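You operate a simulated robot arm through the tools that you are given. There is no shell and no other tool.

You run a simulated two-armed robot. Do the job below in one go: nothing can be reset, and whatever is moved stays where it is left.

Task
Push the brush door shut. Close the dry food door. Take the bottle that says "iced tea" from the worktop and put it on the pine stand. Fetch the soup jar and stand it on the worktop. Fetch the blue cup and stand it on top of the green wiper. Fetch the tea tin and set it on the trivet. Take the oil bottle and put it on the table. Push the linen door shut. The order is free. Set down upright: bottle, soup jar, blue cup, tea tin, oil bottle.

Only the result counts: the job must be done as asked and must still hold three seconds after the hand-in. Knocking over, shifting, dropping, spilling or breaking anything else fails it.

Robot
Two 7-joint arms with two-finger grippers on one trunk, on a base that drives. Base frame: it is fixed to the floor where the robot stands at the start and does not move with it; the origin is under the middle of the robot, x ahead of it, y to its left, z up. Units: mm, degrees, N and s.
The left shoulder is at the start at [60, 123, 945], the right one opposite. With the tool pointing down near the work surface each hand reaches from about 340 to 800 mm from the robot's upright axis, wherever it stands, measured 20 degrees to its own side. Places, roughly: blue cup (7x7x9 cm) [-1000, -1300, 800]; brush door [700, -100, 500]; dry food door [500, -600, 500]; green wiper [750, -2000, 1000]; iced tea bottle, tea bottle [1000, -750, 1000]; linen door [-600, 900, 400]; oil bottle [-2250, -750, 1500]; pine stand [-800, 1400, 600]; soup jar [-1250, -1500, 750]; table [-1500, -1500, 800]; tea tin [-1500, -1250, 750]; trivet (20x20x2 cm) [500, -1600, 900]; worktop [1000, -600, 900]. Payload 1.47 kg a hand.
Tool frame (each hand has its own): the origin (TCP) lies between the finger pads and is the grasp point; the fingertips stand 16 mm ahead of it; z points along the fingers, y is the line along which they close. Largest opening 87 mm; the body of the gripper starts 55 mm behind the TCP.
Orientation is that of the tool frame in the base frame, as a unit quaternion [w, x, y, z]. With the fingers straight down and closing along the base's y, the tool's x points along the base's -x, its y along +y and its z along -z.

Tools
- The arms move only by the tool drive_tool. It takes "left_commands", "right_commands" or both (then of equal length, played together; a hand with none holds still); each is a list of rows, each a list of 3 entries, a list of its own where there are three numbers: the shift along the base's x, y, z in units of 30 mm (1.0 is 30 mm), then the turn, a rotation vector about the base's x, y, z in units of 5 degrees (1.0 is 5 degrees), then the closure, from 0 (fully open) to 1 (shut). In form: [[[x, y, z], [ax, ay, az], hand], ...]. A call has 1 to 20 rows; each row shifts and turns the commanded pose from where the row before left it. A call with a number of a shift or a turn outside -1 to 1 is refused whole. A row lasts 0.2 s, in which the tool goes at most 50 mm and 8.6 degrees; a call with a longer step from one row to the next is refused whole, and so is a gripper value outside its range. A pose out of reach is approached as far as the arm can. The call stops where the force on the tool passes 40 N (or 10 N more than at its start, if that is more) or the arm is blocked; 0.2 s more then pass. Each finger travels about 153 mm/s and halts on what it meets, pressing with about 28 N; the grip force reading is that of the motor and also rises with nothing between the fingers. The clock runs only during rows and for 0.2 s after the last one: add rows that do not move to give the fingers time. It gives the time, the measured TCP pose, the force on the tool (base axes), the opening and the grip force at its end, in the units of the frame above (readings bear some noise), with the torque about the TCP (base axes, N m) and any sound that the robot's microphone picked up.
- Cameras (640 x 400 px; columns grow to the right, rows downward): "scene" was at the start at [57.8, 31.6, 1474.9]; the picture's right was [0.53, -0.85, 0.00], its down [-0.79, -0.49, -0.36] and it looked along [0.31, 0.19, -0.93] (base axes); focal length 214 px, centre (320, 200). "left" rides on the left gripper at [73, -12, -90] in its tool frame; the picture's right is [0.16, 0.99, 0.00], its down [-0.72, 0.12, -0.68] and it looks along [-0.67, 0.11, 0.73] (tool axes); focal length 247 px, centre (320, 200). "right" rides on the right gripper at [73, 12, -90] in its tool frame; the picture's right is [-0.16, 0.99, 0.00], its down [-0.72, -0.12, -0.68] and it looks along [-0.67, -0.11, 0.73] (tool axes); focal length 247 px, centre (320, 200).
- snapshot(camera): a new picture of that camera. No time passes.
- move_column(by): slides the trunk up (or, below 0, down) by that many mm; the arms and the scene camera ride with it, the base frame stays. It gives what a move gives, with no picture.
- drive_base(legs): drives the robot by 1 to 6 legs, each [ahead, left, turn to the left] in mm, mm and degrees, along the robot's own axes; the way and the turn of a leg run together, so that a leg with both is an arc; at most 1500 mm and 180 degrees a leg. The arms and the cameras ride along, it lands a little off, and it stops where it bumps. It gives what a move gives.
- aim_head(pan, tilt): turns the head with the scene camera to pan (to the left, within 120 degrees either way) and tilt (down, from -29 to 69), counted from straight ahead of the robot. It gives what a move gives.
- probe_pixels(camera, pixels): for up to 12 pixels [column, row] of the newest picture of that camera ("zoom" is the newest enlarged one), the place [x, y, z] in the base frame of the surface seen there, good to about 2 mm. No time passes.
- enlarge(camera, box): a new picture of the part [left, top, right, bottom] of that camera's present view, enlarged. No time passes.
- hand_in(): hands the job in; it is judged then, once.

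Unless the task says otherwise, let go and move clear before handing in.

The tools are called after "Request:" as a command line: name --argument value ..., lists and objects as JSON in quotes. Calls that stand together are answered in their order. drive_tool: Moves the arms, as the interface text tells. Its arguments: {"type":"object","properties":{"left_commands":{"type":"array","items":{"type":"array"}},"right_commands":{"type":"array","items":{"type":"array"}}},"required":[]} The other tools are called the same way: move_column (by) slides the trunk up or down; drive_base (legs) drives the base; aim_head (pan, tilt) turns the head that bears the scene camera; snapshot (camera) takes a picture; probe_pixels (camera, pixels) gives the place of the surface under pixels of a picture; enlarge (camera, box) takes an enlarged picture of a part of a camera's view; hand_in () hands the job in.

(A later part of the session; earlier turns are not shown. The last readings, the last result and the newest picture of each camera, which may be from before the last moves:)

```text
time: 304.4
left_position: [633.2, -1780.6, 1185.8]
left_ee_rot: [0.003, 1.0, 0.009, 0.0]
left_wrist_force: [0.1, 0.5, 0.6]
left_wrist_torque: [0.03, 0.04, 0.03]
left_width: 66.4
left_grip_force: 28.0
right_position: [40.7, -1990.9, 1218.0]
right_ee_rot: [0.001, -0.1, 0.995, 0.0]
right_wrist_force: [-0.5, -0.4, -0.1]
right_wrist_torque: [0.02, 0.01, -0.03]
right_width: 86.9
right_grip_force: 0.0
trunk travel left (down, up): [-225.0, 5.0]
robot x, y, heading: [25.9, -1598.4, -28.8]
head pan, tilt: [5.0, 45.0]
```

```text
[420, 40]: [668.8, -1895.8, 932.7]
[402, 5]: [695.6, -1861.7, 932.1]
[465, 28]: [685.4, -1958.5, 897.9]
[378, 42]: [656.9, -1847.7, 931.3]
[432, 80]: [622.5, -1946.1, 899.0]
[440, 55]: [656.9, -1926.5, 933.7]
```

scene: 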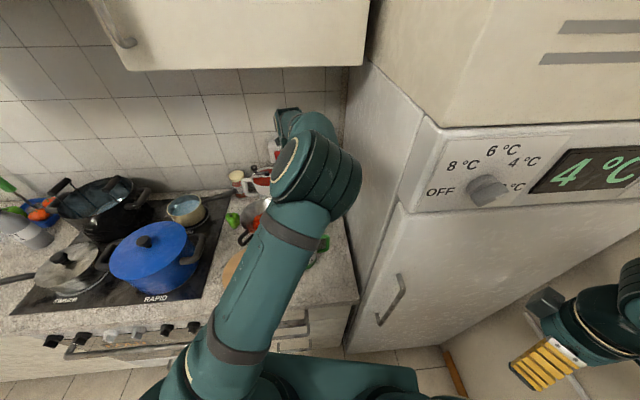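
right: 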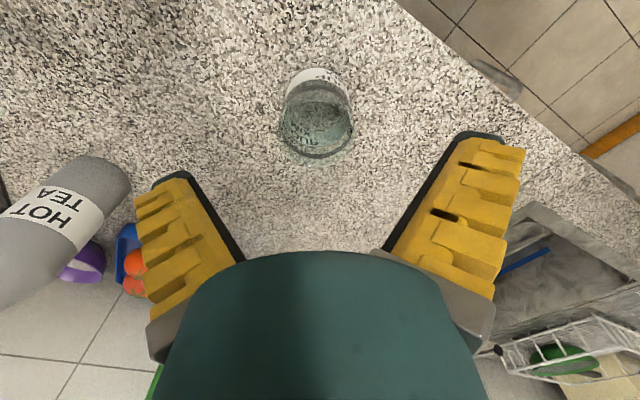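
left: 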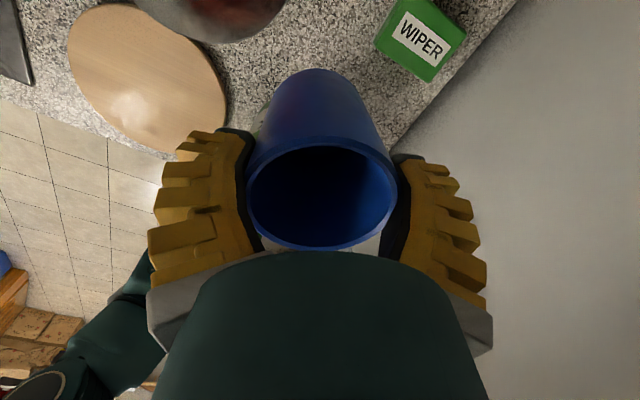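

Request:
drive_tool --left_commands '[[[0.28, -0.96, -0.2], [0, 0, 1], 1], [[0.28, -0.96, -0.2], [0, 0, 1], 1], [[0.28, -0.96, -0.2], [0, 0, 1], 1], [[0.28, -0.96, -0.2], [0, 0, 1], 1], [[0, 0, 0], [0, 0, 0], 1]]'

Request:
snapshot --camera "left"

Request:
snapshot --camera "scene"

```text
time: 305.6
left_position: [665.0, -1894.3, 1161.7]
left_ee_rot: [0.003, 0.984, 0.181, 0.001]
left_wrist_force: [0.0, -0.3, -1.4]
left_wrist_torque: [0.01, -0.02, 0.0]
left_width: 66.2
left_grip_force: 27.9
right_position: [39.2, -1989.3, 1219.8]
right_ee_rot: [0.001, -0.1, 0.995, 0.0]
right_wrist_force: [-0.4, 0.0, -0.3]
right_wrist_torque: [0.02, -0.01, 0.02]
right_width: 87.2
right_grip_force: 0.1
trunk travel left (down, up): [-225.0, 5.0]
robot x, y, heading: [27.6, -1597.6, -28.7]
head pan, tilt: [5.0, 45.0]
```

```text
taken
```

left: 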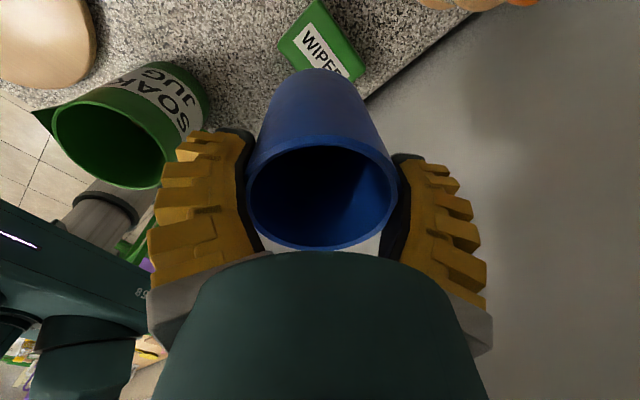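

```text
taken
```

scene: 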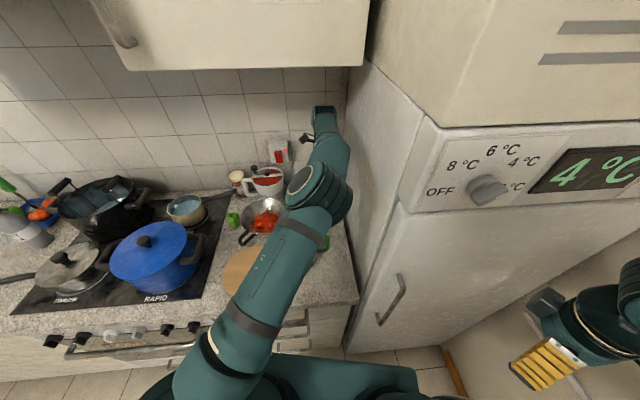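

The cup is centred over the wiper. I lower with the column, keeping the arm shape, and then check.

Request:
move_column --by -140

Request:
snapshot --camera "left"

Request:
enlarge --camera "scene" --box '[260, 60, 400, 240]'

```text
time: 307.3
left_position: [665.5, -1894.4, 1023.0]
left_ee_rot: [0.002, 0.983, 0.181, 0.001]
left_wrist_force: [0.3, -0.4, -0.4]
left_wrist_torque: [0.0, -0.01, 0.0]
left_width: 66.5
left_grip_force: 28.1
right_position: [40.4, -1990.2, 1077.4]
right_ee_rot: [0.002, -0.1, 0.995, 0.0]
right_wrist_force: [0.4, -0.3, 0.7]
right_wrist_torque: [-0.01, 0.0, 0.01]
right_width: 87.2
right_grip_force: 0.1
trunk travel left (down, up): [-85.0, 145.0]
robot x, y, heading: [24.0, -1597.9, -28.7]
head pan, tilt: [5.0, 45.0]
```

```text
taken
```

left: 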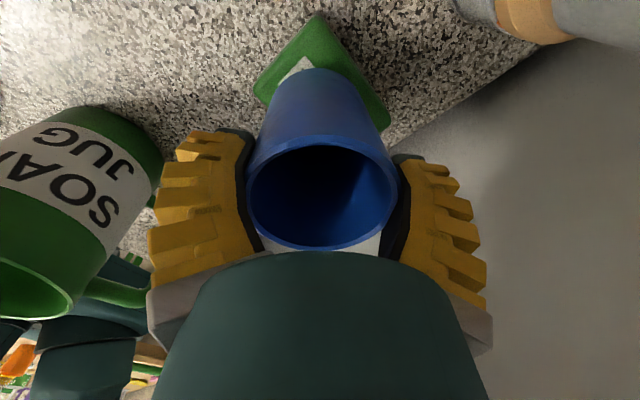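

```text
2.22 times, centred on (330, 150) of scene
```

zoom: 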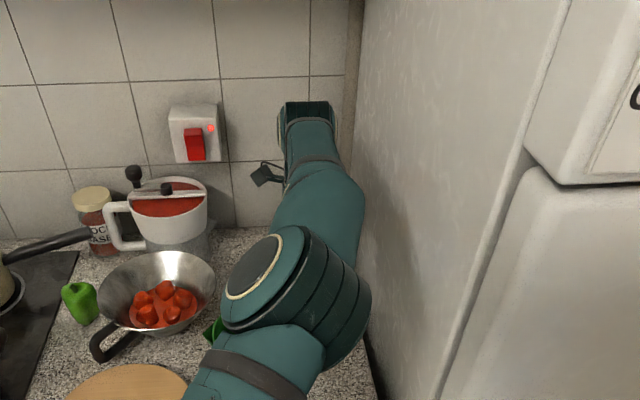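

Request:
probe_pixels --camera "left" --pixels '[[320, 71], [320, 74], [300, 80], [340, 76], [318, 30], [265, 90], [385, 110], [300, 62], [320, 140], [318, 18]]'

```text
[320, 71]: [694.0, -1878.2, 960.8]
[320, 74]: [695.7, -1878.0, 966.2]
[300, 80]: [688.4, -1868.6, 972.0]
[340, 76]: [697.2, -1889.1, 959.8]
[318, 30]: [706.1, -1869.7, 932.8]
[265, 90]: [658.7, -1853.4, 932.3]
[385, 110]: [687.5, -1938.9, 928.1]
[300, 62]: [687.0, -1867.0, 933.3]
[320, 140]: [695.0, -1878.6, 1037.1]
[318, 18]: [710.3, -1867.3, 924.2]
```

Wiper's top centre is (672,-1896), 73×53 mm; the cup's bottom is about 24 mm above. I shift 6 mm and lower.

Request:
drive_tool --left_commands '[[[0.21, -0.05, 0], [0, 0, 0], 1], [[0, 0, -0.3], [0, 0, 0], 1], [[0, 0, -0.25], [0, 0, 0], 1], [[0, 0, 0], [0, 0, 0], 1]]'

Request:
snapshot --camera "left"

```text
time: 308.3
left_position: [673.2, -1894.9, 1005.5]
left_ee_rot: [0.003, 0.984, 0.18, 0.001]
left_wrist_force: [-0.5, -0.8, 7.2]
left_wrist_torque: [-0.18, 0.03, 0.01]
left_width: 66.3
left_grip_force: 27.3
right_position: [39.4, -1989.6, 1079.8]
right_ee_rot: [0.0, -0.101, 0.995, 0.0]
right_wrist_force: [0.4, -0.7, -0.1]
right_wrist_torque: [0.01, -0.04, 0.0]
right_width: 87.1
right_grip_force: 0.0
trunk travel left (down, up): [-85.0, 145.0]
robot x, y, heading: [26.2, -1597.5, -28.7]
head pan, tilt: [5.0, 45.0]
```

```text
taken
```

left: 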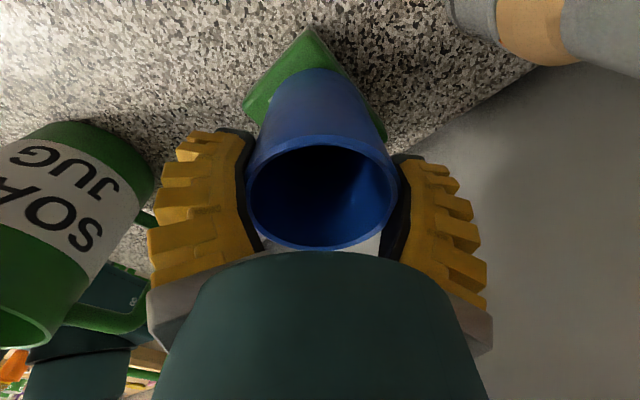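

Request:
probe_pixels --camera "left" --pixels '[[320, 71], [320, 68], [300, 74], [295, 72], [310, 50], [255, 100], [380, 130], [350, 82], [362, 85]]'

Request:
drive_tool --left_commands '[[[0, 0, -0.05], [0, 0, 0], 1], [[0, 0, 0], [0, 0, 0], 1]]'

```text
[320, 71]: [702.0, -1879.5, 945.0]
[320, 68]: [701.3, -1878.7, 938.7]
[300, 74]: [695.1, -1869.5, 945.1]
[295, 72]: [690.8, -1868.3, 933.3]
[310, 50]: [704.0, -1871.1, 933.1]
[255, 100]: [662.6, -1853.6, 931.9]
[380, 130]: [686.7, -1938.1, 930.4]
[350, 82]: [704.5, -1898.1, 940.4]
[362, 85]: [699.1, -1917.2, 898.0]
```

```text
time: 308.9
left_position: [671.7, -1895.6, 1005.2]
left_ee_rot: [0.004, 0.984, 0.181, 0.003]
left_wrist_force: [1.1, -0.1, 16.9]
left_wrist_torque: [-0.29, -0.01, 0.07]
left_width: 66.3
left_grip_force: 28.3
right_position: [38.8, -1989.7, 1078.4]
right_ee_rot: [0.0, -0.1, 0.995, 0.0]
right_wrist_force: [0.2, 0.2, -0.1]
right_wrist_torque: [-0.02, -0.01, 0.0]
right_width: 87.2
right_grip_force: 0.0
trunk travel left (down, up): [-85.0, 145.0]
robot x, y, heading: [27.7, -1596.5, -28.8]
head pan, tilt: [5.0, 45.0]
```

Firm contact (17 N), centred on the wiper. I ease off, open, and rise straight up with the column.

Request:
drive_tool --left_commands '[[[0, 0, 0.04], [0, 0, 0], 1], [[0, 0, 0], [0, 0, 0], 0.5], [[0, 0, 0], [0, 0, 0], 0.2], [[0, 0, 0], [0, 0, 0], 0], [[0, 0, 0], [0, 0, 0], 0], [[0, 0, 0], [0, 0, 0], 0]]'

Request:
snapshot --camera "left"

Request:
move_column --by 140

Request:
snapshot --camera "left"

```text
time: 310.3
left_position: [672.6, -1895.2, 1004.4]
left_ee_rot: [0.003, 0.983, 0.181, 0.0]
left_wrist_force: [-0.6, 0.4, -0.5]
left_wrist_torque: [0.02, -0.01, 0.0]
left_width: 87.1
left_grip_force: 0.1
right_position: [39.3, -1990.4, 1077.9]
right_ee_rot: [0.0, -0.1, 0.995, 0.0]
right_wrist_force: [0.1, -0.3, 0.1]
right_wrist_torque: [-0.03, 0.01, 0.03]
right_width: 86.8
right_grip_force: 0.0
trunk travel left (down, up): [-85.0, 145.0]
robot x, y, heading: [30.1, -1597.0, -28.8]
head pan, tilt: [5.0, 45.0]
```

```text
taken
```

left: 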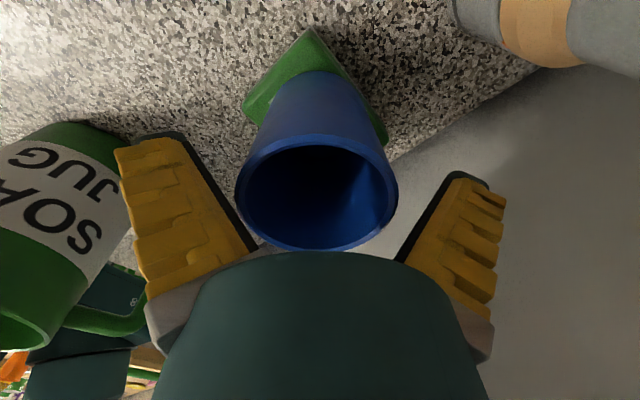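

```text
time: 312.0
left_position: [671.6, -1893.8, 1143.5]
left_ee_rot: [0.003, 0.983, 0.181, 0.0]
left_wrist_force: [-0.2, 0.6, 0.1]
left_wrist_torque: [0.03, 0.01, 0.0]
left_width: 86.9
left_grip_force: 0.0
right_position: [40.5, -1989.6, 1217.6]
right_ee_rot: [0.0, -0.1, 0.995, 0.0]
right_wrist_force: [-0.2, -0.1, -0.4]
right_wrist_torque: [0.01, 0.03, -0.01]
right_width: 86.9
right_grip_force: 0.1
trunk travel left (down, up): [-225.0, 5.0]
robot x, y, heading: [28.9, -1598.5, -28.8]
head pan, tilt: [5.0, 45.0]
```

```text
taken
```

left: 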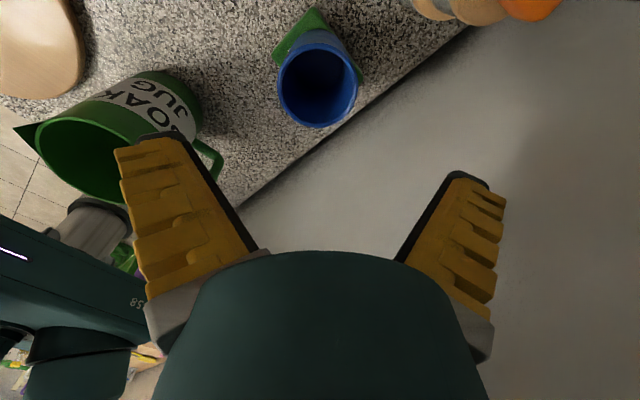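

The cup stands upright on the wiper. I retract the left arm the way it came.

Request:
drive_tool --left_commands '[[[-0.1, 0.3, 0.8], [0, 0, 0], 0], [[-0.29, 0.955, 0.3], [0, 0, 0], 0], [[-0.29, 0.955, 0.3], [0, 0, 0], 0], [[-0.29, 0.955, 0.3], [0, 0, 0], 0], [[-0.29, 0.955, 0.3], [0, 0, 0], 0], [[-0.29, 0.955, 0], [0, 0, 0], 0], [[-0.29, 0.955, 0], [0, 0, 0], 0], [[-0.29, 0.955, 0], [0, 0, 0], 0], [[-0.29, 0.955, 0], [0, 0, 0], 0], [[-0.5, 0.955, 0], [0, 0, 0], 0], [[-0.5, 0.955, 0], [0, 0, 0], 0], [[-0.7, 0.955, 0], [0, 0, 0], 0], [[-0.9, 0.8, 0], [0, 0, 0], 0], [[-0.9, 0.8, 0], [0, 0, 0], 0]]'

Request:
snapshot --camera "scene"

```text
time: 315.0
left_position: [493.6, -1522.1, 1205.4]
left_ee_rot: [0.002, 0.983, 0.182, 0.002]
left_wrist_force: [-0.4, 0.4, 0.0]
left_wrist_torque: [-0.02, 0.0, 0.03]
left_width: 87.2
left_grip_force: 0.1
right_position: [38.0, -1989.5, 1218.3]
right_ee_rot: [0.001, -0.1, 0.995, 0.0]
right_wrist_force: [-0.3, 0.3, -0.3]
right_wrist_torque: [0.0, -0.03, -0.05]
right_width: 87.1
right_grip_force: 0.1
trunk travel left (down, up): [-225.0, 5.0]
robot x, y, heading: [27.7, -1595.1, -28.9]
head pan, tilt: [5.0, 45.0]
```

```text
taken
```

scene: 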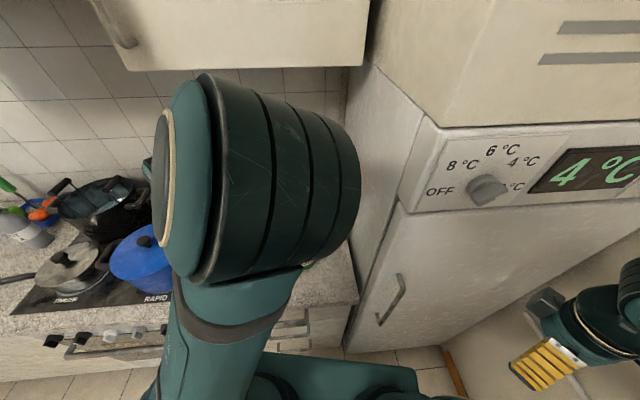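

Now I drive back to open floor, turn toward the table and strafe to the tea tin.

Request:
drive_base --legs '[[-300, 190, 0], [-275, 175, 0], [0, 0, -80]]'

Request:
drive_base --legs '[[0, -720, 0]]'

Request:
aim_head --pan 0 --tilt 45

Request:
snapshot --camera "scene"

```text
time: 322.6
left_position: [-154.0, -1432.6, 1203.9]
left_ee_rot: [0.003, 0.867, -0.498, 0.0]
left_wrist_force: [0.2, -0.9, 0.5]
left_wrist_torque: [0.03, 0.01, -0.02]
left_width: 87.1
left_grip_force: 0.1
right_position: [-688.2, -1059.2, 1218.6]
right_ee_rot: [0.001, 0.567, 0.824, -0.001]
right_wrist_force: [0.6, -0.4, -0.4]
right_wrist_torque: [0.0, -0.02, 0.01]
right_width: 87.0
right_grip_force: 0.0
trunk travel left (down, up): [-225.0, 5.0]
robot x, y, heading: [-301.9, -982.2, -109.5]
head pan, tilt: [5.0, 45.0]
```

```text
time: 329.1
left_position: [-814.5, -1198.4, 1205.1]
left_ee_rot: [0.003, 0.867, -0.498, 0.0]
left_wrist_force: [-0.3, -0.4, -0.4]
left_wrist_torque: [-0.03, 0.03, -0.02]
left_width: 87.0
left_grip_force: 0.0
right_position: [-1349.5, -826.0, 1219.1]
right_ee_rot: [0.0, 0.567, 0.824, -0.001]
right_wrist_force: [-0.2, 0.6, -0.7]
right_wrist_torque: [-0.01, -0.03, -0.02]
right_width: 87.1
right_grip_force: 0.1
trunk travel left (down, up): [-225.0, 5.0]
robot x, y, heading: [-959.5, -748.1, -109.3]
head pan, tilt: [5.0, 45.0]
```

```text
time: 329.8
left_position: [-813.8, -1198.5, 1205.4]
left_ee_rot: [0.002, 0.868, -0.497, -0.001]
left_wrist_force: [-0.1, -0.7, -0.5]
left_wrist_torque: [-0.01, -0.02, 0.0]
left_width: 86.9
left_grip_force: 0.1
right_position: [-1350.9, -826.6, 1218.2]
right_ee_rot: [0.001, 0.568, 0.823, 0.0]
right_wrist_force: [-0.5, -0.1, 0.8]
right_wrist_torque: [0.02, -0.01, -0.06]
right_width: 86.7
right_grip_force: 0.2
trunk travel left (down, up): [-225.0, 5.0]
robot x, y, heading: [-968.4, -754.0, -109.3]
head pan, tilt: [0.0, 45.0]
```

```text
taken
```

scene: 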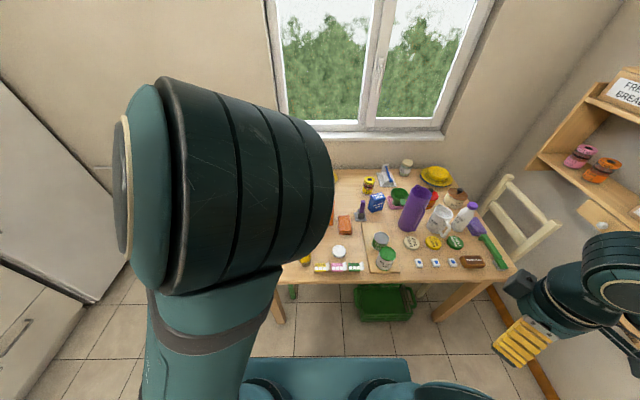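

The BLACK TEA tin is at (386,258). I zoom for its exact position and lower the trunk.

Request:
enlarge --camera "scene" --box '[350, 220, 420, 280]'

Request:
probe_pixels --camera "zoom" --pixels '[[320, 175], [280, 220], [370, 220], [325, 260], [300, 300], [325, 320], [360, 300], [340, 200], [270, 110], [270, 150], [235, 130], [310, 130]]'

Request:
move_column --by -120

```text
6.67 times, centred on (385, 250) of scene
```

zoom: 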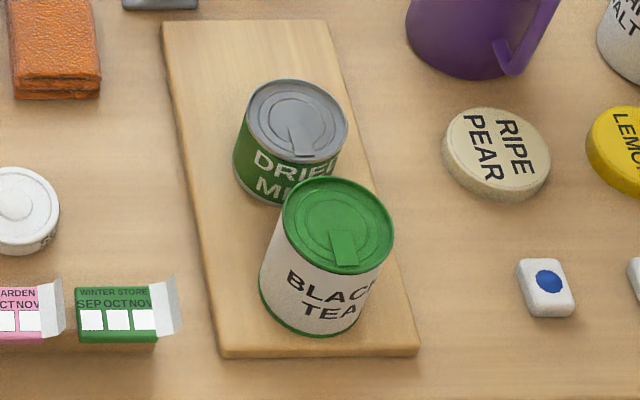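

```text
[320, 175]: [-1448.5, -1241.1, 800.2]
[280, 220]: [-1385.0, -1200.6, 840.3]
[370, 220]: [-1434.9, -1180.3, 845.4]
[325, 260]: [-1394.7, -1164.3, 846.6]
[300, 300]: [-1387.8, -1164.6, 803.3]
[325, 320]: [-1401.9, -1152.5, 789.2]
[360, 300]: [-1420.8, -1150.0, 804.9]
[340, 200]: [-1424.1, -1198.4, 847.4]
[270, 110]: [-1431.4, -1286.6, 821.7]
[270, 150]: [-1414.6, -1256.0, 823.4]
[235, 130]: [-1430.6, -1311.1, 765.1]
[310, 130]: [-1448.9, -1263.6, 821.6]
```

```text
time: 331.3
left_position: [-814.8, -1197.0, 1086.1]
left_ee_rot: [0.003, 0.867, -0.498, -0.001]
left_wrist_force: [-0.4, 0.1, -0.4]
left_wrist_torque: [0.0, 0.01, 0.0]
left_width: 86.9
left_grip_force: 0.0
right_position: [-1349.8, -826.0, 1098.4]
right_ee_rot: [0.0, 0.567, 0.824, 0.0]
right_wrist_force: [-0.1, 0.1, -0.3]
right_wrist_torque: [0.03, 0.0, 0.01]
right_width: 86.9
right_grip_force: 0.0
trunk travel left (down, up): [-105.0, 125.0]
robot x, y, heading: [-964.5, -752.7, -109.6]
head pan, tilt: [0.0, 45.0]
```

The tin's centre is (-1416,-1184), r≈34, top z 847, on the 765-high board. I bring the right hand over it, un-yawing by 40° so its fingers miss the mint tin.

Request:
drive_tool --right_commands '[[[-0.17, -0.9, -0.25], [0, 0, -1], 0], [[-0.17, -0.9, -0.25], [0, 0, -1], 0], [[-0.17, -0.9, -0.25], [0, 0, -1], 0], [[-0.17, -0.9, -0.25], [0, 0, -1], 0], [[-0.17, -0.9, -0.25], [0, 0, -1], 0], [[-0.17, -0.9, -0.25], [0, 0, -1], 0], [[-0.17, -0.9, -0.25], [0, 0, -1], 0], [[-0.17, -0.9, -0.25], [0, 0, -1], 0], [[-0.17, -0.9, -0.25], [0, 0, 0], 0], [[-0.17, -0.9, -0.25], [0, 0, 0], 0], [[-0.17, -0.9, -0.25], [0, 0, 0], 0], [[-0.17, -0.9, -0.25], [0, 0, 0], 0]]'

Request:
snapshot --camera "right"

Request:
snapshot --camera "scene"

```text
time: 333.9
left_position: [-814.2, -1198.1, 1084.5]
left_ee_rot: [0.002, 0.867, -0.498, 0.0]
left_wrist_force: [0.4, -0.7, -0.4]
left_wrist_torque: [0.02, -0.02, 0.01]
left_width: 86.8
left_grip_force: 0.0
right_position: [-1411.6, -1151.1, 1005.6]
right_ee_rot: [0.001, 0.815, 0.58, 0.0]
right_wrist_force: [-0.3, -0.1, -1.0]
right_wrist_torque: [0.01, 0.01, 0.01]
right_width: 87.2
right_grip_force: 0.1
trunk travel left (down, up): [-105.0, 125.0]
robot x, y, heading: [-965.2, -745.6, -109.4]
head pan, tilt: [0.0, 45.0]
```

```text
taken
```

right: 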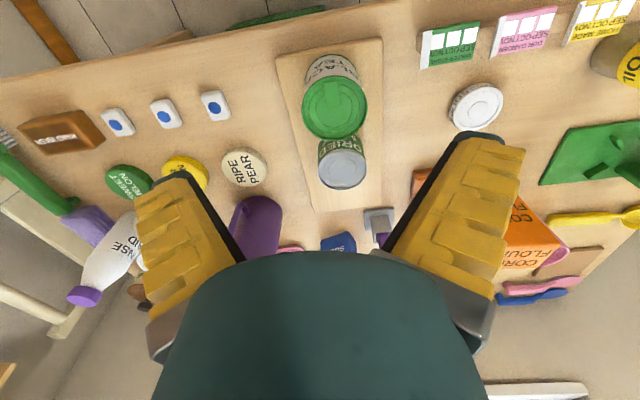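

```text
taken
```

scene: 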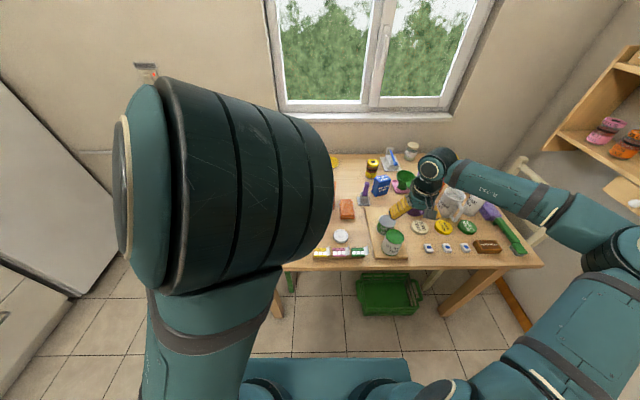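

Request:
probe_pixels --camera "right" --pixels '[[305, 108], [365, 108], [335, 80], [335, 133], [335, 108], [312, 70], [357, 70], [320, 170], [343, 180], [343, 150]]'

Request:
drive_tool --right_commands '[[[-0.15, -0.55, -0.4], [0, 0, 0], 0], [[-0.15, -0.55, -0.4], [0, 0, 0], 0], [[0, 0, 0], [0, 0, 0], 0]]'

Request:
snapshot --camera "right"

```text
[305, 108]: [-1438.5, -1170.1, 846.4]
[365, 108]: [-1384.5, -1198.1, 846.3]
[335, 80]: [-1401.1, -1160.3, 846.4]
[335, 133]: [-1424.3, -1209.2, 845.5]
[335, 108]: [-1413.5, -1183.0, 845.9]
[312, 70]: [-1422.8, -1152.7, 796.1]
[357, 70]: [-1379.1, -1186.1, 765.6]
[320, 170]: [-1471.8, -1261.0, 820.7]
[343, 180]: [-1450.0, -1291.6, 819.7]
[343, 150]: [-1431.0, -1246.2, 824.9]
```

```text
time: 334.7
left_position: [-814.4, -1197.1, 1084.7]
left_ee_rot: [0.003, 0.868, -0.497, 0.0]
left_wrist_force: [0.5, -0.6, 0.2]
left_wrist_torque: [0.01, 0.01, 0.01]
left_width: 87.2
left_grip_force: 0.1
right_position: [-1421.7, -1183.9, 982.9]
right_ee_rot: [0.0, 0.814, 0.58, 0.0]
right_wrist_force: [0.0, 0.4, -0.6]
right_wrist_torque: [-0.01, 0.01, 0.02]
right_width: 86.8
right_grip_force: 0.0
trunk travel left (down, up): [-105.0, 125.0]
robot x, y, heading: [-967.7, -751.3, -109.3]
head pan, tilt: [0.0, 45.0]
```

```text
taken
```

right: 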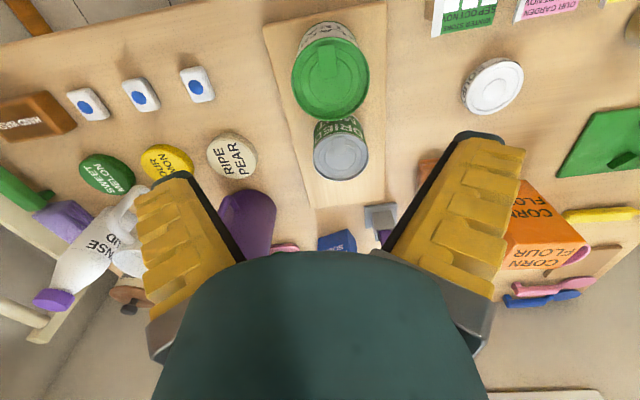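

Request:
snapshot --camera "scene"

Request:
probe_pixels --camera "scene" --pixels '[[480, 175], [520, 195], [560, 210], [590, 225], [440, 160], [427, 215], [415, 215], [452, 200], [478, 200]]'

Request:
probe_pixels --camera "right" --pixels '[[245, 200], [250, 250], [110, 240], [55, 300], [130, 200]]'

```text
taken
```

scene: 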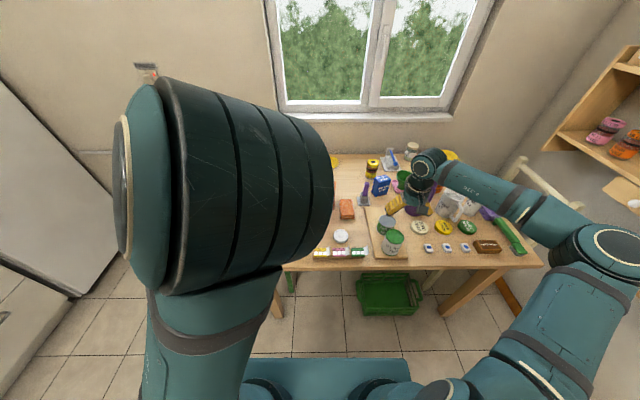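

```text
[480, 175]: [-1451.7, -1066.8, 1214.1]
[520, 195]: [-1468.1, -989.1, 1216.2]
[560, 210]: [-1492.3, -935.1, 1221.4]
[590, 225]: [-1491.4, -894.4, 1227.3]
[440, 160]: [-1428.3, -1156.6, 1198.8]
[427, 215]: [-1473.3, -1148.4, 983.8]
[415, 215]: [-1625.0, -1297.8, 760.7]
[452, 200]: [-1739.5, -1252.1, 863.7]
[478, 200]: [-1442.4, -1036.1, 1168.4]
```

```text
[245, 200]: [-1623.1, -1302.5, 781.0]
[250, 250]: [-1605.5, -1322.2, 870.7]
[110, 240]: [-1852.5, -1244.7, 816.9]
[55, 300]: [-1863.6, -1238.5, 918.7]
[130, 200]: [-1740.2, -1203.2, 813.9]
```

The forearm lies in front of the table, so descending is safe. I centre and descend.

Request:
drive_tool --right_commands '[[[0.31, -0.03, -0.6], [0, 0, 0], 0], [[0, 0, -0.9], [0, 0, 0], 0], [[0, 0, -0.9], [0, 0, 0], 0], [[0, 0, 0], [0, 0, 0], 0]]'

Request:
snapshot --camera "right"

```text
time: 335.7
left_position: [-814.8, -1197.1, 1085.8]
left_ee_rot: [0.003, 0.867, -0.498, 0.0]
left_wrist_force: [0.5, 0.7, -0.7]
left_wrist_torque: [-0.01, -0.01, -0.02]
left_width: 86.9
left_grip_force: 0.1
right_position: [-1413.2, -1182.6, 911.9]
right_ee_rot: [0.001, 0.815, 0.579, -0.001]
right_wrist_force: [-0.2, 0.2, 0.7]
right_wrist_torque: [-0.01, 0.02, 0.0]
right_width: 87.2
right_grip_force: 0.0
trunk travel left (down, up): [-105.0, 125.0]
robot x, y, heading: [-963.6, -755.5, -109.3]
head pan, tilt: [0.0, 45.0]
```

```text
taken
```

right: 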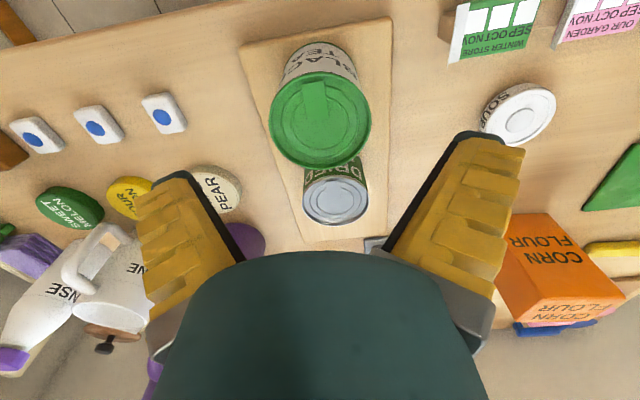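

Request:
drive_tool --right_commands '[[[0.02, -0.08, -0.9], [0, 0, 0], 0], [[0, 0, -0.9], [0, 0, 0], 0], [[0, 0, -0.9], [0, 0, 0], 0], [[0, 0, -0.8], [0, 0, 0], 0], [[0, 0, 0], [0, 0, 0], 0]]'

Request:
snapshot --camera "right"

```text
time: 336.9
left_position: [-813.7, -1198.4, 1086.4]
left_ee_rot: [0.003, 0.867, -0.498, -0.001]
left_wrist_force: [-0.8, -0.1, 0.8]
left_wrist_torque: [-0.02, 0.01, 0.02]
left_width: 86.9
left_grip_force: 0.0
right_position: [-1412.9, -1186.6, 813.4]
right_ee_rot: [0.003, 0.814, 0.58, -0.006]
right_wrist_force: [-0.6, 0.7, 22.6]
right_wrist_torque: [0.23, -0.13, 0.11]
right_width: 75.8
right_grip_force: 27.9
trunk travel left (down, up): [-105.0, 125.0]
robot x, y, heading: [-966.2, -754.0, -109.1]
head pan, tilt: [0.0, 45.0]
stopped in row 5 (right hand): the force on the tool passed its limit at 44 N (the readings are from after the stop); the commanded pose is now the measured one
```

```text
taken
```

right: 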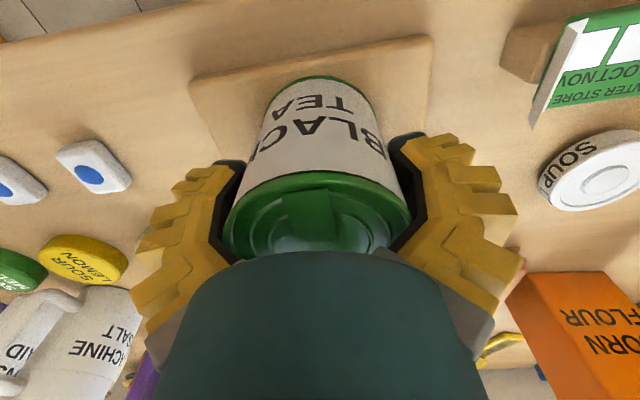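

The descent stopped on contact at z 813 with the tin between the fingers (width 75.8). I close fully, then check before lifting.

Request:
drive_tool --right_commands '[[[0, 0, 0.1], [0, 0, 0], 1], [[0, 0, 0], [0, 0, 0], 1], [[0, 0, 0], [0, 0, 0], 1], [[0, 0, 0], [0, 0, 0], 1]]'

Request:
snapshot --camera "right"

```text
time: 337.9
left_position: [-812.7, -1197.0, 1085.8]
left_ee_rot: [0.003, 0.867, -0.498, 0.0]
left_wrist_force: [-0.1, 1.1, 0.2]
left_wrist_torque: [-0.02, 0.05, 0.03]
left_width: 87.1
left_grip_force: 0.1
right_position: [-1411.7, -1185.6, 814.0]
right_ee_rot: [0.003, 0.814, 0.58, -0.005]
right_wrist_force: [-0.7, 0.8, 18.2]
right_wrist_torque: [-0.4, 0.12, 0.05]
right_width: 75.2
right_grip_force: 28.4
trunk travel left (down, up): [-105.0, 125.0]
robot x, y, heading: [-967.6, -749.5, -109.4]
head pan, tilt: [0.0, 45.0]
```

```text
taken
```

right: 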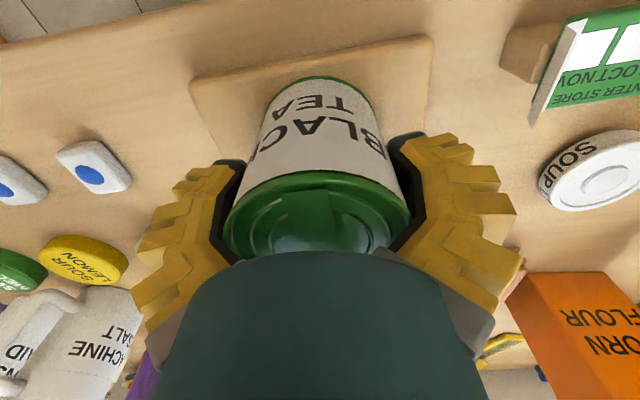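

Request:
drive_tool --right_commands '[[[0, 0, 0.2], [0, 0, 0], 1], [[0, 0, 0.3], [0, 0, 0], 1], [[0, 0, 0.5], [0, 0, 0], 1], [[0, 0, 0.5], [0, 0, 0], 1], [[0, 0, 0], [0, 0, 0], 1]]'

Request:
snapshot --camera "right"

Request:
snapshot --camera "scene"

```text
time: 339.1
left_position: [-814.9, -1197.8, 1084.8]
left_ee_rot: [0.002, 0.867, -0.498, -0.001]
left_wrist_force: [-0.1, -0.1, 0.9]
left_wrist_torque: [-0.04, -0.01, 0.06]
left_width: 87.0
left_grip_force: 0.0
right_position: [-1414.4, -1187.4, 858.0]
right_ee_rot: [0.003, 0.814, 0.581, -0.003]
right_wrist_force: [-0.1, -0.4, -2.3]
right_wrist_torque: [-0.01, -0.02, 0.03]
right_width: 75.0
right_grip_force: 27.7
trunk travel left (down, up): [-105.0, 125.0]
robot x, y, heading: [-966.0, -751.3, -109.4]
head pan, tilt: [0.0, 45.0]
```

```text
taken
```

right: 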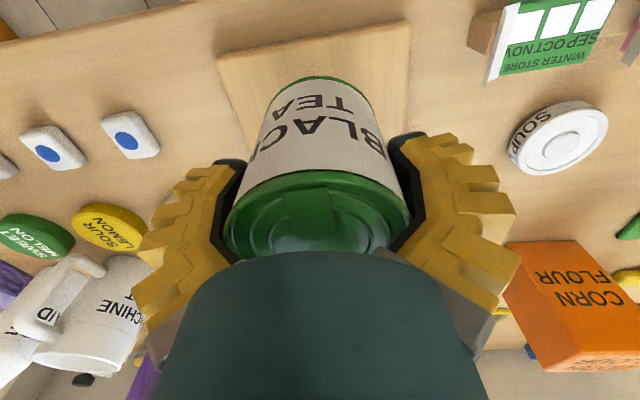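

```text
taken
```

scene: 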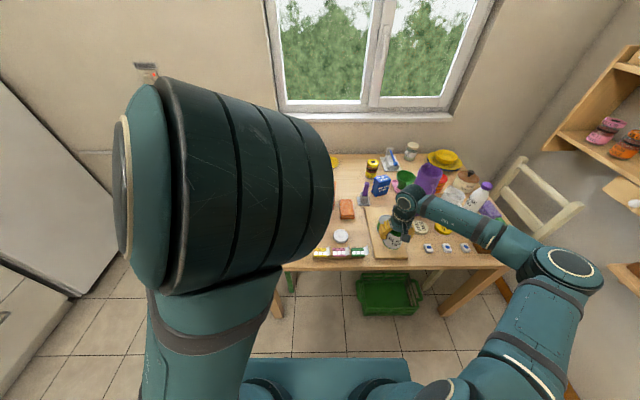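

The tin is lifted. I raise it further and verify the mint tin and the rest are undisturbed.

Request:
drive_tool --right_commands '[[[0, 0, 0.9], [0, 0, 0], 1], [[0, 0, 0.9], [0, 0, 0], 1], [[0, 0, 0.9], [0, 0, 0], 1], [[0, 0, 0.9], [0, 0, 0], 1], [[0, 0, 0.9], [0, 0, 0], 1], [[0, 0, 0], [0, 0, 0], 1]]'

Request:
drive_base --legs '[[-250, 0, 0]]'

Request:
aim_head --pan 0 --tilt 35

Request:
enlarge --camera "scene" --box '[270, 130, 510, 280]'

Request:
snapshot --camera "right"

```text
time: 340.5
left_position: [-813.4, -1199.3, 1085.1]
left_ee_rot: [0.003, 0.867, -0.498, -0.001]
left_wrist_force: [0.4, -0.5, -0.4]
left_wrist_torque: [-0.02, 0.01, 0.02]
left_width: 87.0
left_grip_force: 0.1
right_position: [-1415.0, -1186.5, 991.2]
right_ee_rot: [0.002, 0.815, 0.579, -0.003]
right_wrist_force: [0.2, -0.7, -2.8]
right_wrist_torque: [-0.04, 0.02, 0.0]
right_width: 74.4
right_grip_force: 28.2
trunk travel left (down, up): [-105.0, 125.0]
robot x, y, heading: [-966.6, -748.7, -109.7]
head pan, tilt: [0.0, 45.0]
```

```text
time: 342.3
left_position: [-730.2, -963.9, 1085.3]
left_ee_rot: [0.003, 0.869, -0.494, -0.001]
left_wrist_force: [0.7, -0.1, 0.6]
left_wrist_torque: [0.01, -0.01, -0.02]
left_width: 86.8
left_grip_force: 0.1
right_position: [-1330.3, -957.7, 991.8]
right_ee_rot: [0.002, 0.812, 0.583, -0.005]
right_wrist_force: [-0.5, 0.7, -2.8]
right_wrist_torque: [0.01, -0.01, -0.01]
right_width: 74.7
right_grip_force: 28.8
trunk travel left (down, up): [-105.0, 125.0]
robot x, y, heading: [-885.9, -518.3, -108.8]
head pan, tilt: [0.0, 45.0]
```

```text
time: 343.0
left_position: [-729.3, -963.1, 1084.7]
left_ee_rot: [0.002, 0.869, -0.494, 0.0]
left_wrist_force: [0.0, -0.2, -0.1]
left_wrist_torque: [-0.02, -0.01, -0.07]
left_width: 87.0
left_grip_force: 0.0
right_position: [-1329.6, -957.8, 991.0]
right_ee_rot: [0.003, 0.812, 0.583, -0.004]
right_wrist_force: [-0.5, 0.8, -1.9]
right_wrist_torque: [-0.01, 0.0, 0.03]
right_width: 74.6
right_grip_force: 27.7
trunk travel left (down, up): [-105.0, 125.0]
robot x, y, heading: [-882.8, -518.0, -109.1]
head pan, tilt: [0.0, 35.0]
```

```text
2.67 times, centred on (390, 205) of scene
```

zoom: 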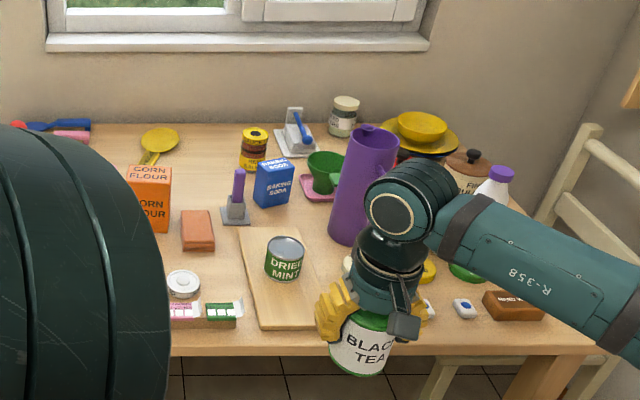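

```text
taken
```

right: 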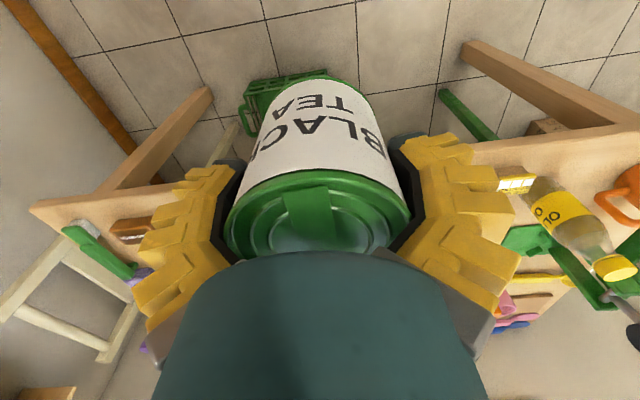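

The mint tin and the rest are in place. I raise a bit, turn to the counter and drive toward the trivet.

Request:
move_column --by 60

Request:
drive_base --legs '[[0, 0, 90.1], [980, -243, 0]]'

Request:
aim_head --pan -15 --tilt 45

Request:
snapshot --camera "scene"

Request:
snapshot --camera "right"

```text
time: 344.0
left_position: [-731.2, -964.3, 1145.9]
left_ee_rot: [0.003, 0.869, -0.495, -0.001]
left_wrist_force: [0.0, 0.5, 0.3]
left_wrist_torque: [-0.04, 0.01, -0.01]
left_width: 86.8
left_grip_force: 0.0
right_position: [-1331.2, -958.5, 1050.7]
right_ee_rot: [0.002, 0.813, 0.583, -0.003]
right_wrist_force: [0.7, -0.4, -2.6]
right_wrist_torque: [0.02, -0.04, 0.0]
right_width: 74.4
right_grip_force: 28.0
trunk travel left (down, up): [-165.0, 65.0]
robot x, y, heading: [-880.0, -516.3, -108.8]
head pan, tilt: [0.0, 35.0]
```

```text
time: 353.1
left_position: [404.2, -953.0, 1145.2]
left_ee_rot: [0.002, 0.967, 0.253, 0.001]
left_wrist_force: [0.5, 0.4, -0.5]
left_wrist_torque: [0.02, 0.05, 0.04]
left_width: 86.8
left_grip_force: 0.0
right_position: [382.2, -1552.9, 1051.9]
right_ee_rot: [0.004, 0.174, 0.985, -0.001]
right_wrist_force: [0.5, 0.5, -2.6]
right_wrist_torque: [0.0, 0.02, 0.07]
right_width: 74.3
right_grip_force: 27.4
trunk travel left (down, up): [-165.0, 65.0]
robot x, y, heading: [-47.3, -1095.2, -20.6]
head pan, tilt: [0.0, 35.0]
```

```text
time: 353.8
left_position: [403.0, -952.4, 1143.9]
left_ee_rot: [0.002, 0.968, 0.252, 0.002]
left_wrist_force: [0.1, 0.1, -0.1]
left_wrist_torque: [0.0, 0.01, 0.04]
left_width: 86.9
left_grip_force: 0.1
right_position: [380.2, -1553.4, 1051.6]
right_ee_rot: [0.004, 0.174, 0.985, 0.0]
right_wrist_force: [-0.6, -0.7, -3.8]
right_wrist_torque: [-0.03, 0.01, 0.0]
right_width: 74.3
right_grip_force: 28.0
trunk travel left (down, up): [-165.0, 65.0]
robot x, y, heading: [-49.3, -1093.1, -20.4]
head pan, tilt: [-15.0, 45.0]
```

```text
taken
```

scene: 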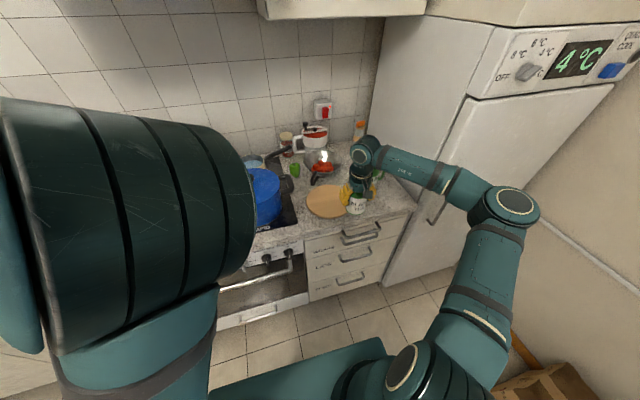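

```text
taken
```

right: 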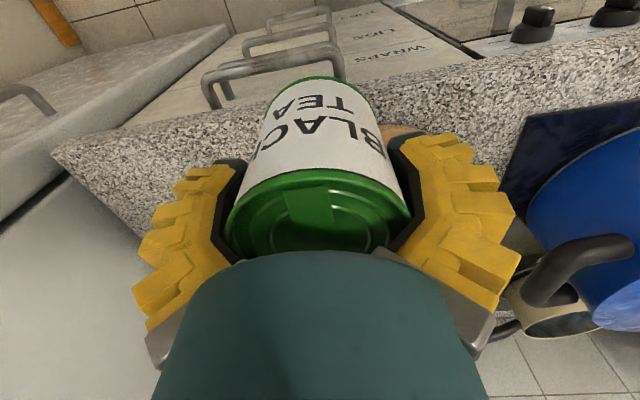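

Request:
enlarge --camera "scene" --box '[280, 140, 410, 240]'

Request:
probe_pixels --camera "zoom" --pixels '[[133, 240], [225, 190], [230, 290], [290, 270], [150, 200], [160, 280], [300, 240], [230, 240], [200, 300], [260, 190], [365, 145], [440, 200]]'

```text
4.00 times, centred on (345, 190) of scene
```

zoom: 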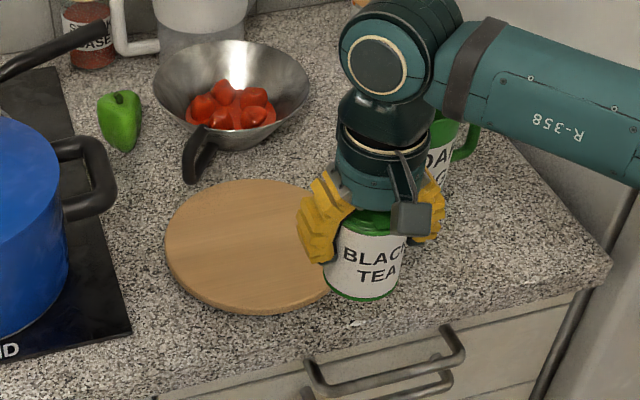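

```text
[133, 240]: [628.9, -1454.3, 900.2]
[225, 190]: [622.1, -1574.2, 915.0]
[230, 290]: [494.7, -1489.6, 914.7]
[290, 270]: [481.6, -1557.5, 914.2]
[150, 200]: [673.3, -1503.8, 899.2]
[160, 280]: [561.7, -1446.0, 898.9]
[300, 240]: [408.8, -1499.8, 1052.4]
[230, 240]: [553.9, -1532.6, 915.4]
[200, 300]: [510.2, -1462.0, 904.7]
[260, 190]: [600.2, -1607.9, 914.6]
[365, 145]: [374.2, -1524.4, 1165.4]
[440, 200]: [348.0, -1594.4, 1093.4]
```

The trivet's centre is about (537,-1552), top z 915. I shift the base to bring the tin over it.

Request:
drive_base --legs '[[147, 56, 0]]'

Request:
snapshot --camera "right"

Request:
snapshot --camera "scene"

```text
time: 355.2
left_position: [562.7, -954.5, 1145.3]
left_ee_rot: [0.002, 0.968, 0.251, 0.001]
left_wrist_force: [0.2, 0.0, 0.1]
left_wrist_torque: [0.0, 0.02, -0.02]
left_width: 86.6
left_grip_force: 0.1
right_position: [539.5, -1555.0, 1049.9]
right_ee_rot: [0.005, 0.176, 0.984, 0.0]
right_wrist_force: [-0.6, 0.3, -2.5]
right_wrist_torque: [-0.02, -0.02, -0.02]
right_width: 74.2
right_grip_force: 28.0
trunk travel left (down, up): [-165.0, 65.0]
robot x, y, heading: [111.9, -1097.7, -20.5]
head pan, tilt: [-15.0, 45.0]
```

```text
taken
```

right: 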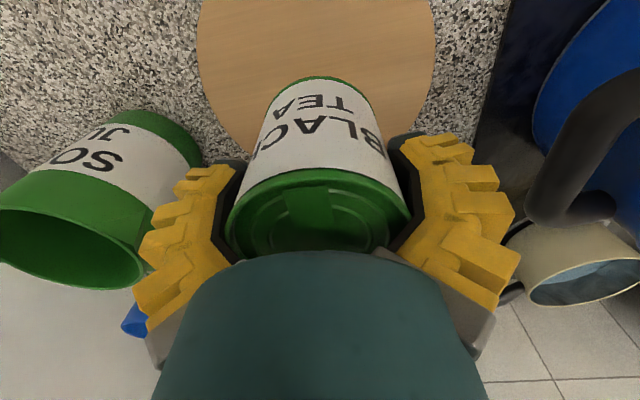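

```text
taken
```

scene: 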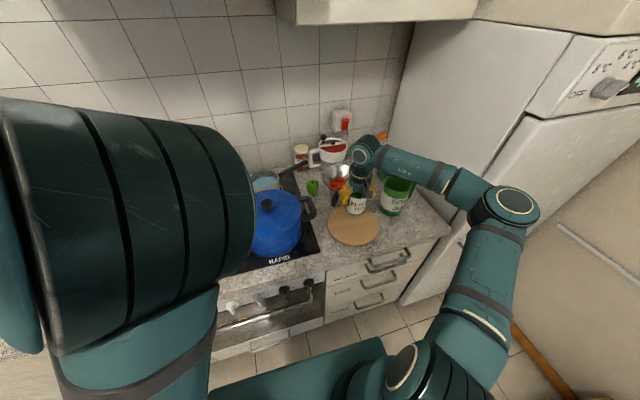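

Request:
probe_pixels --camera "right" --pixels '[[195, 155], [150, 270], [145, 240], [180, 120], [100, 285], [60, 200], [235, 60], [430, 60], [320, 10], [315, 85]]'

```text
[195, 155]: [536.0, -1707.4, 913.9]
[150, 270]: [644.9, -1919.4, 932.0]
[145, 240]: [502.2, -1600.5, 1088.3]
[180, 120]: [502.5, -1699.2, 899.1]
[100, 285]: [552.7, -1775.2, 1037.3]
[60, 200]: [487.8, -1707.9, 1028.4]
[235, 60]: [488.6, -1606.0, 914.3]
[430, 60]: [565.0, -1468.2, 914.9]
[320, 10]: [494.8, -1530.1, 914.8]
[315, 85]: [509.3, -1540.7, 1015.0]
```

The tin is over the trivet with ample clearance from the jug. I lower with the column.

Request:
move_column --by -78

Request:
snapshot --camera "right"

Request:
probe_pixels --camera "right" --pixels '[[320, 77], [320, 80], [320, 60], [295, 85], [345, 82], [320, 20]]'

```text
time: 356.4
left_position: [562.4, -954.9, 1067.1]
left_ee_rot: [0.003, 0.968, 0.25, 0.002]
left_wrist_force: [-0.5, -0.4, -0.4]
left_wrist_torque: [-0.01, 0.03, -0.02]
left_width: 87.1
left_grip_force: 0.1
right_position: [537.7, -1556.2, 974.0]
right_ee_rot: [0.005, 0.176, 0.984, -0.001]
right_wrist_force: [-0.5, -0.6, -2.7]
right_wrist_torque: [0.01, -0.04, -0.02]
right_width: 74.3
right_grip_force: 28.0
trunk travel left (down, up): [-87.0, 143.0]
robot x, y, heading: [108.3, -1094.3, -20.5]
head pan, tilt: [-15.0, 45.0]
```

```text
taken
```

right: 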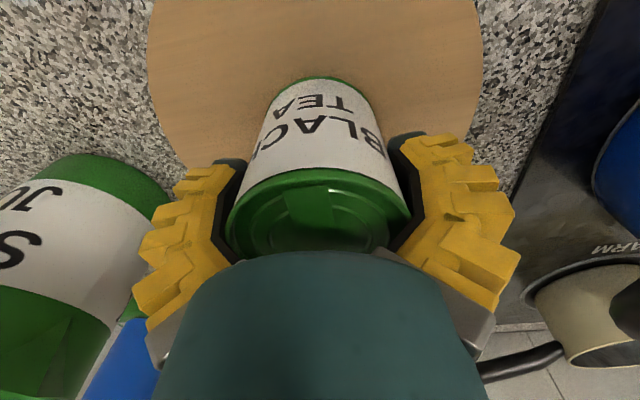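

```text
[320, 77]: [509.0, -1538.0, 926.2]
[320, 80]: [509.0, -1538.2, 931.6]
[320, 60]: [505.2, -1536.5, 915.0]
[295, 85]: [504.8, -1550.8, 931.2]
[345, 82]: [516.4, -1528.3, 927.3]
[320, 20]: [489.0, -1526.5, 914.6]
```

About 10 mm remain. I lower in small steps to contact.

Request:
drive_tool --right_commands '[[[0, 0, -0.2], [0, 0, 0], 1], [[0, 0, 0], [0, 0, 0], 1]]'

Request:
drive_tool --right_commands '[[[0, 0, -0.08], [0, 0, 0], 1], [[0, 0, 0], [0, 0, 0], 1]]'

Request:
drive_tool --right_commands '[[[0, 0, -0.06], [0, 0, 0], 1], [[0, 0, 0], [0, 0, 0], 1]]'

```text
time: 357.0
left_position: [561.8, -956.0, 1065.9]
left_ee_rot: [0.003, 0.968, 0.25, 0.001]
left_wrist_force: [0.3, 0.2, 0.1]
left_wrist_torque: [0.01, 0.02, 0.0]
left_width: 86.8
left_grip_force: 0.1
right_position: [539.5, -1554.5, 967.4]
right_ee_rot: [0.004, 0.177, 0.984, -0.001]
right_wrist_force: [-0.1, 0.0, -2.1]
right_wrist_torque: [0.02, -0.02, 0.01]
right_width: 74.5
right_grip_force: 28.4
trunk travel left (down, up): [-87.0, 143.0]
robot x, y, heading: [111.1, -1093.2, -20.7]
head pan, tilt: [-15.0, 45.0]
```

```text
time: 357.6
left_position: [561.9, -954.0, 1067.8]
left_ee_rot: [0.002, 0.968, 0.25, 0.002]
left_wrist_force: [-1.0, 0.4, -0.4]
left_wrist_torque: [-0.04, 0.01, 0.0]
left_width: 86.7
left_grip_force: 0.0
right_position: [538.7, -1554.8, 964.8]
right_ee_rot: [0.005, 0.177, 0.984, -0.001]
right_wrist_force: [0.5, -0.2, -0.5]
right_wrist_torque: [-0.11, -0.09, -0.01]
right_width: 74.6
right_grip_force: 27.8
trunk travel left (down, up): [-87.0, 143.0]
robot x, y, heading: [112.0, -1092.9, -20.5]
head pan, tilt: [-15.0, 45.0]
```

```text
time: 358.2
left_position: [561.8, -955.3, 1067.0]
left_ee_rot: [0.002, 0.968, 0.25, 0.001]
left_wrist_force: [0.1, -0.7, 0.6]
left_wrist_torque: [-0.03, -0.01, -0.02]
left_width: 86.9
left_grip_force: 0.1
right_position: [538.5, -1555.0, 964.4]
right_ee_rot: [0.007, 0.177, 0.984, -0.002]
right_wrist_force: [2.0, -8.3, 20.3]
right_wrist_torque: [-0.16, 0.23, 0.08]
right_width: 74.3
right_grip_force: 27.7
trunk travel left (down, up): [-87.0, 143.0]
robot x, y, heading: [112.9, -1096.6, -20.8]
head pan, tilt: [-15.0, 45.0]
```

Contact at 20 N. I ease off, open, and rise with the column.

Request:
drive_tool --right_commands '[[[0, 0, 0.06], [0, 0, 0], 1], [[0, 0, 0], [0, 0, 0], 0.5], [[0, 0, 0], [0, 0, 0], 0], [[0, 0, 0], [0, 0, 0], 0], [[0, 0, 0], [0, 0, 0], 0]]'

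Request:
snapshot --camera "right"

```text
time: 359.4
left_position: [561.7, -954.2, 1067.2]
left_ee_rot: [0.003, 0.968, 0.25, 0.002]
left_wrist_force: [0.0, -0.7, 0.0]
left_wrist_torque: [0.04, 0.0, 0.01]
left_width: 86.8
left_grip_force: 0.0
right_position: [539.1, -1554.0, 964.6]
right_ee_rot: [0.004, 0.176, 0.984, 0.0]
right_wrist_force: [0.2, -0.5, 9.2]
right_wrist_torque: [0.03, 0.01, 0.0]
right_width: 90.1
right_grip_force: 8.5
trunk travel left (down, up): [-87.0, 143.0]
robot x, y, heading: [111.5, -1096.5, -20.9]
head pan, tilt: [-15.0, 45.0]
```

```text
taken
```

right: 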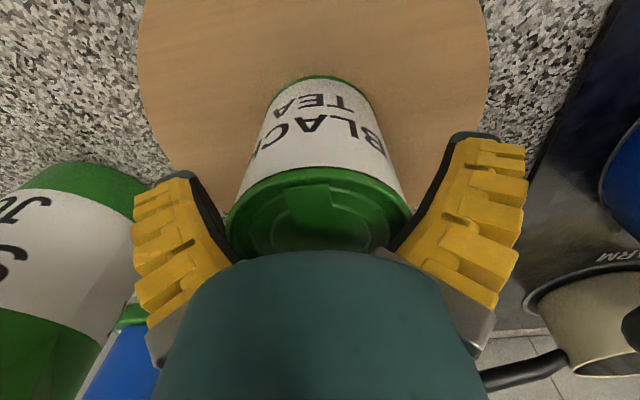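

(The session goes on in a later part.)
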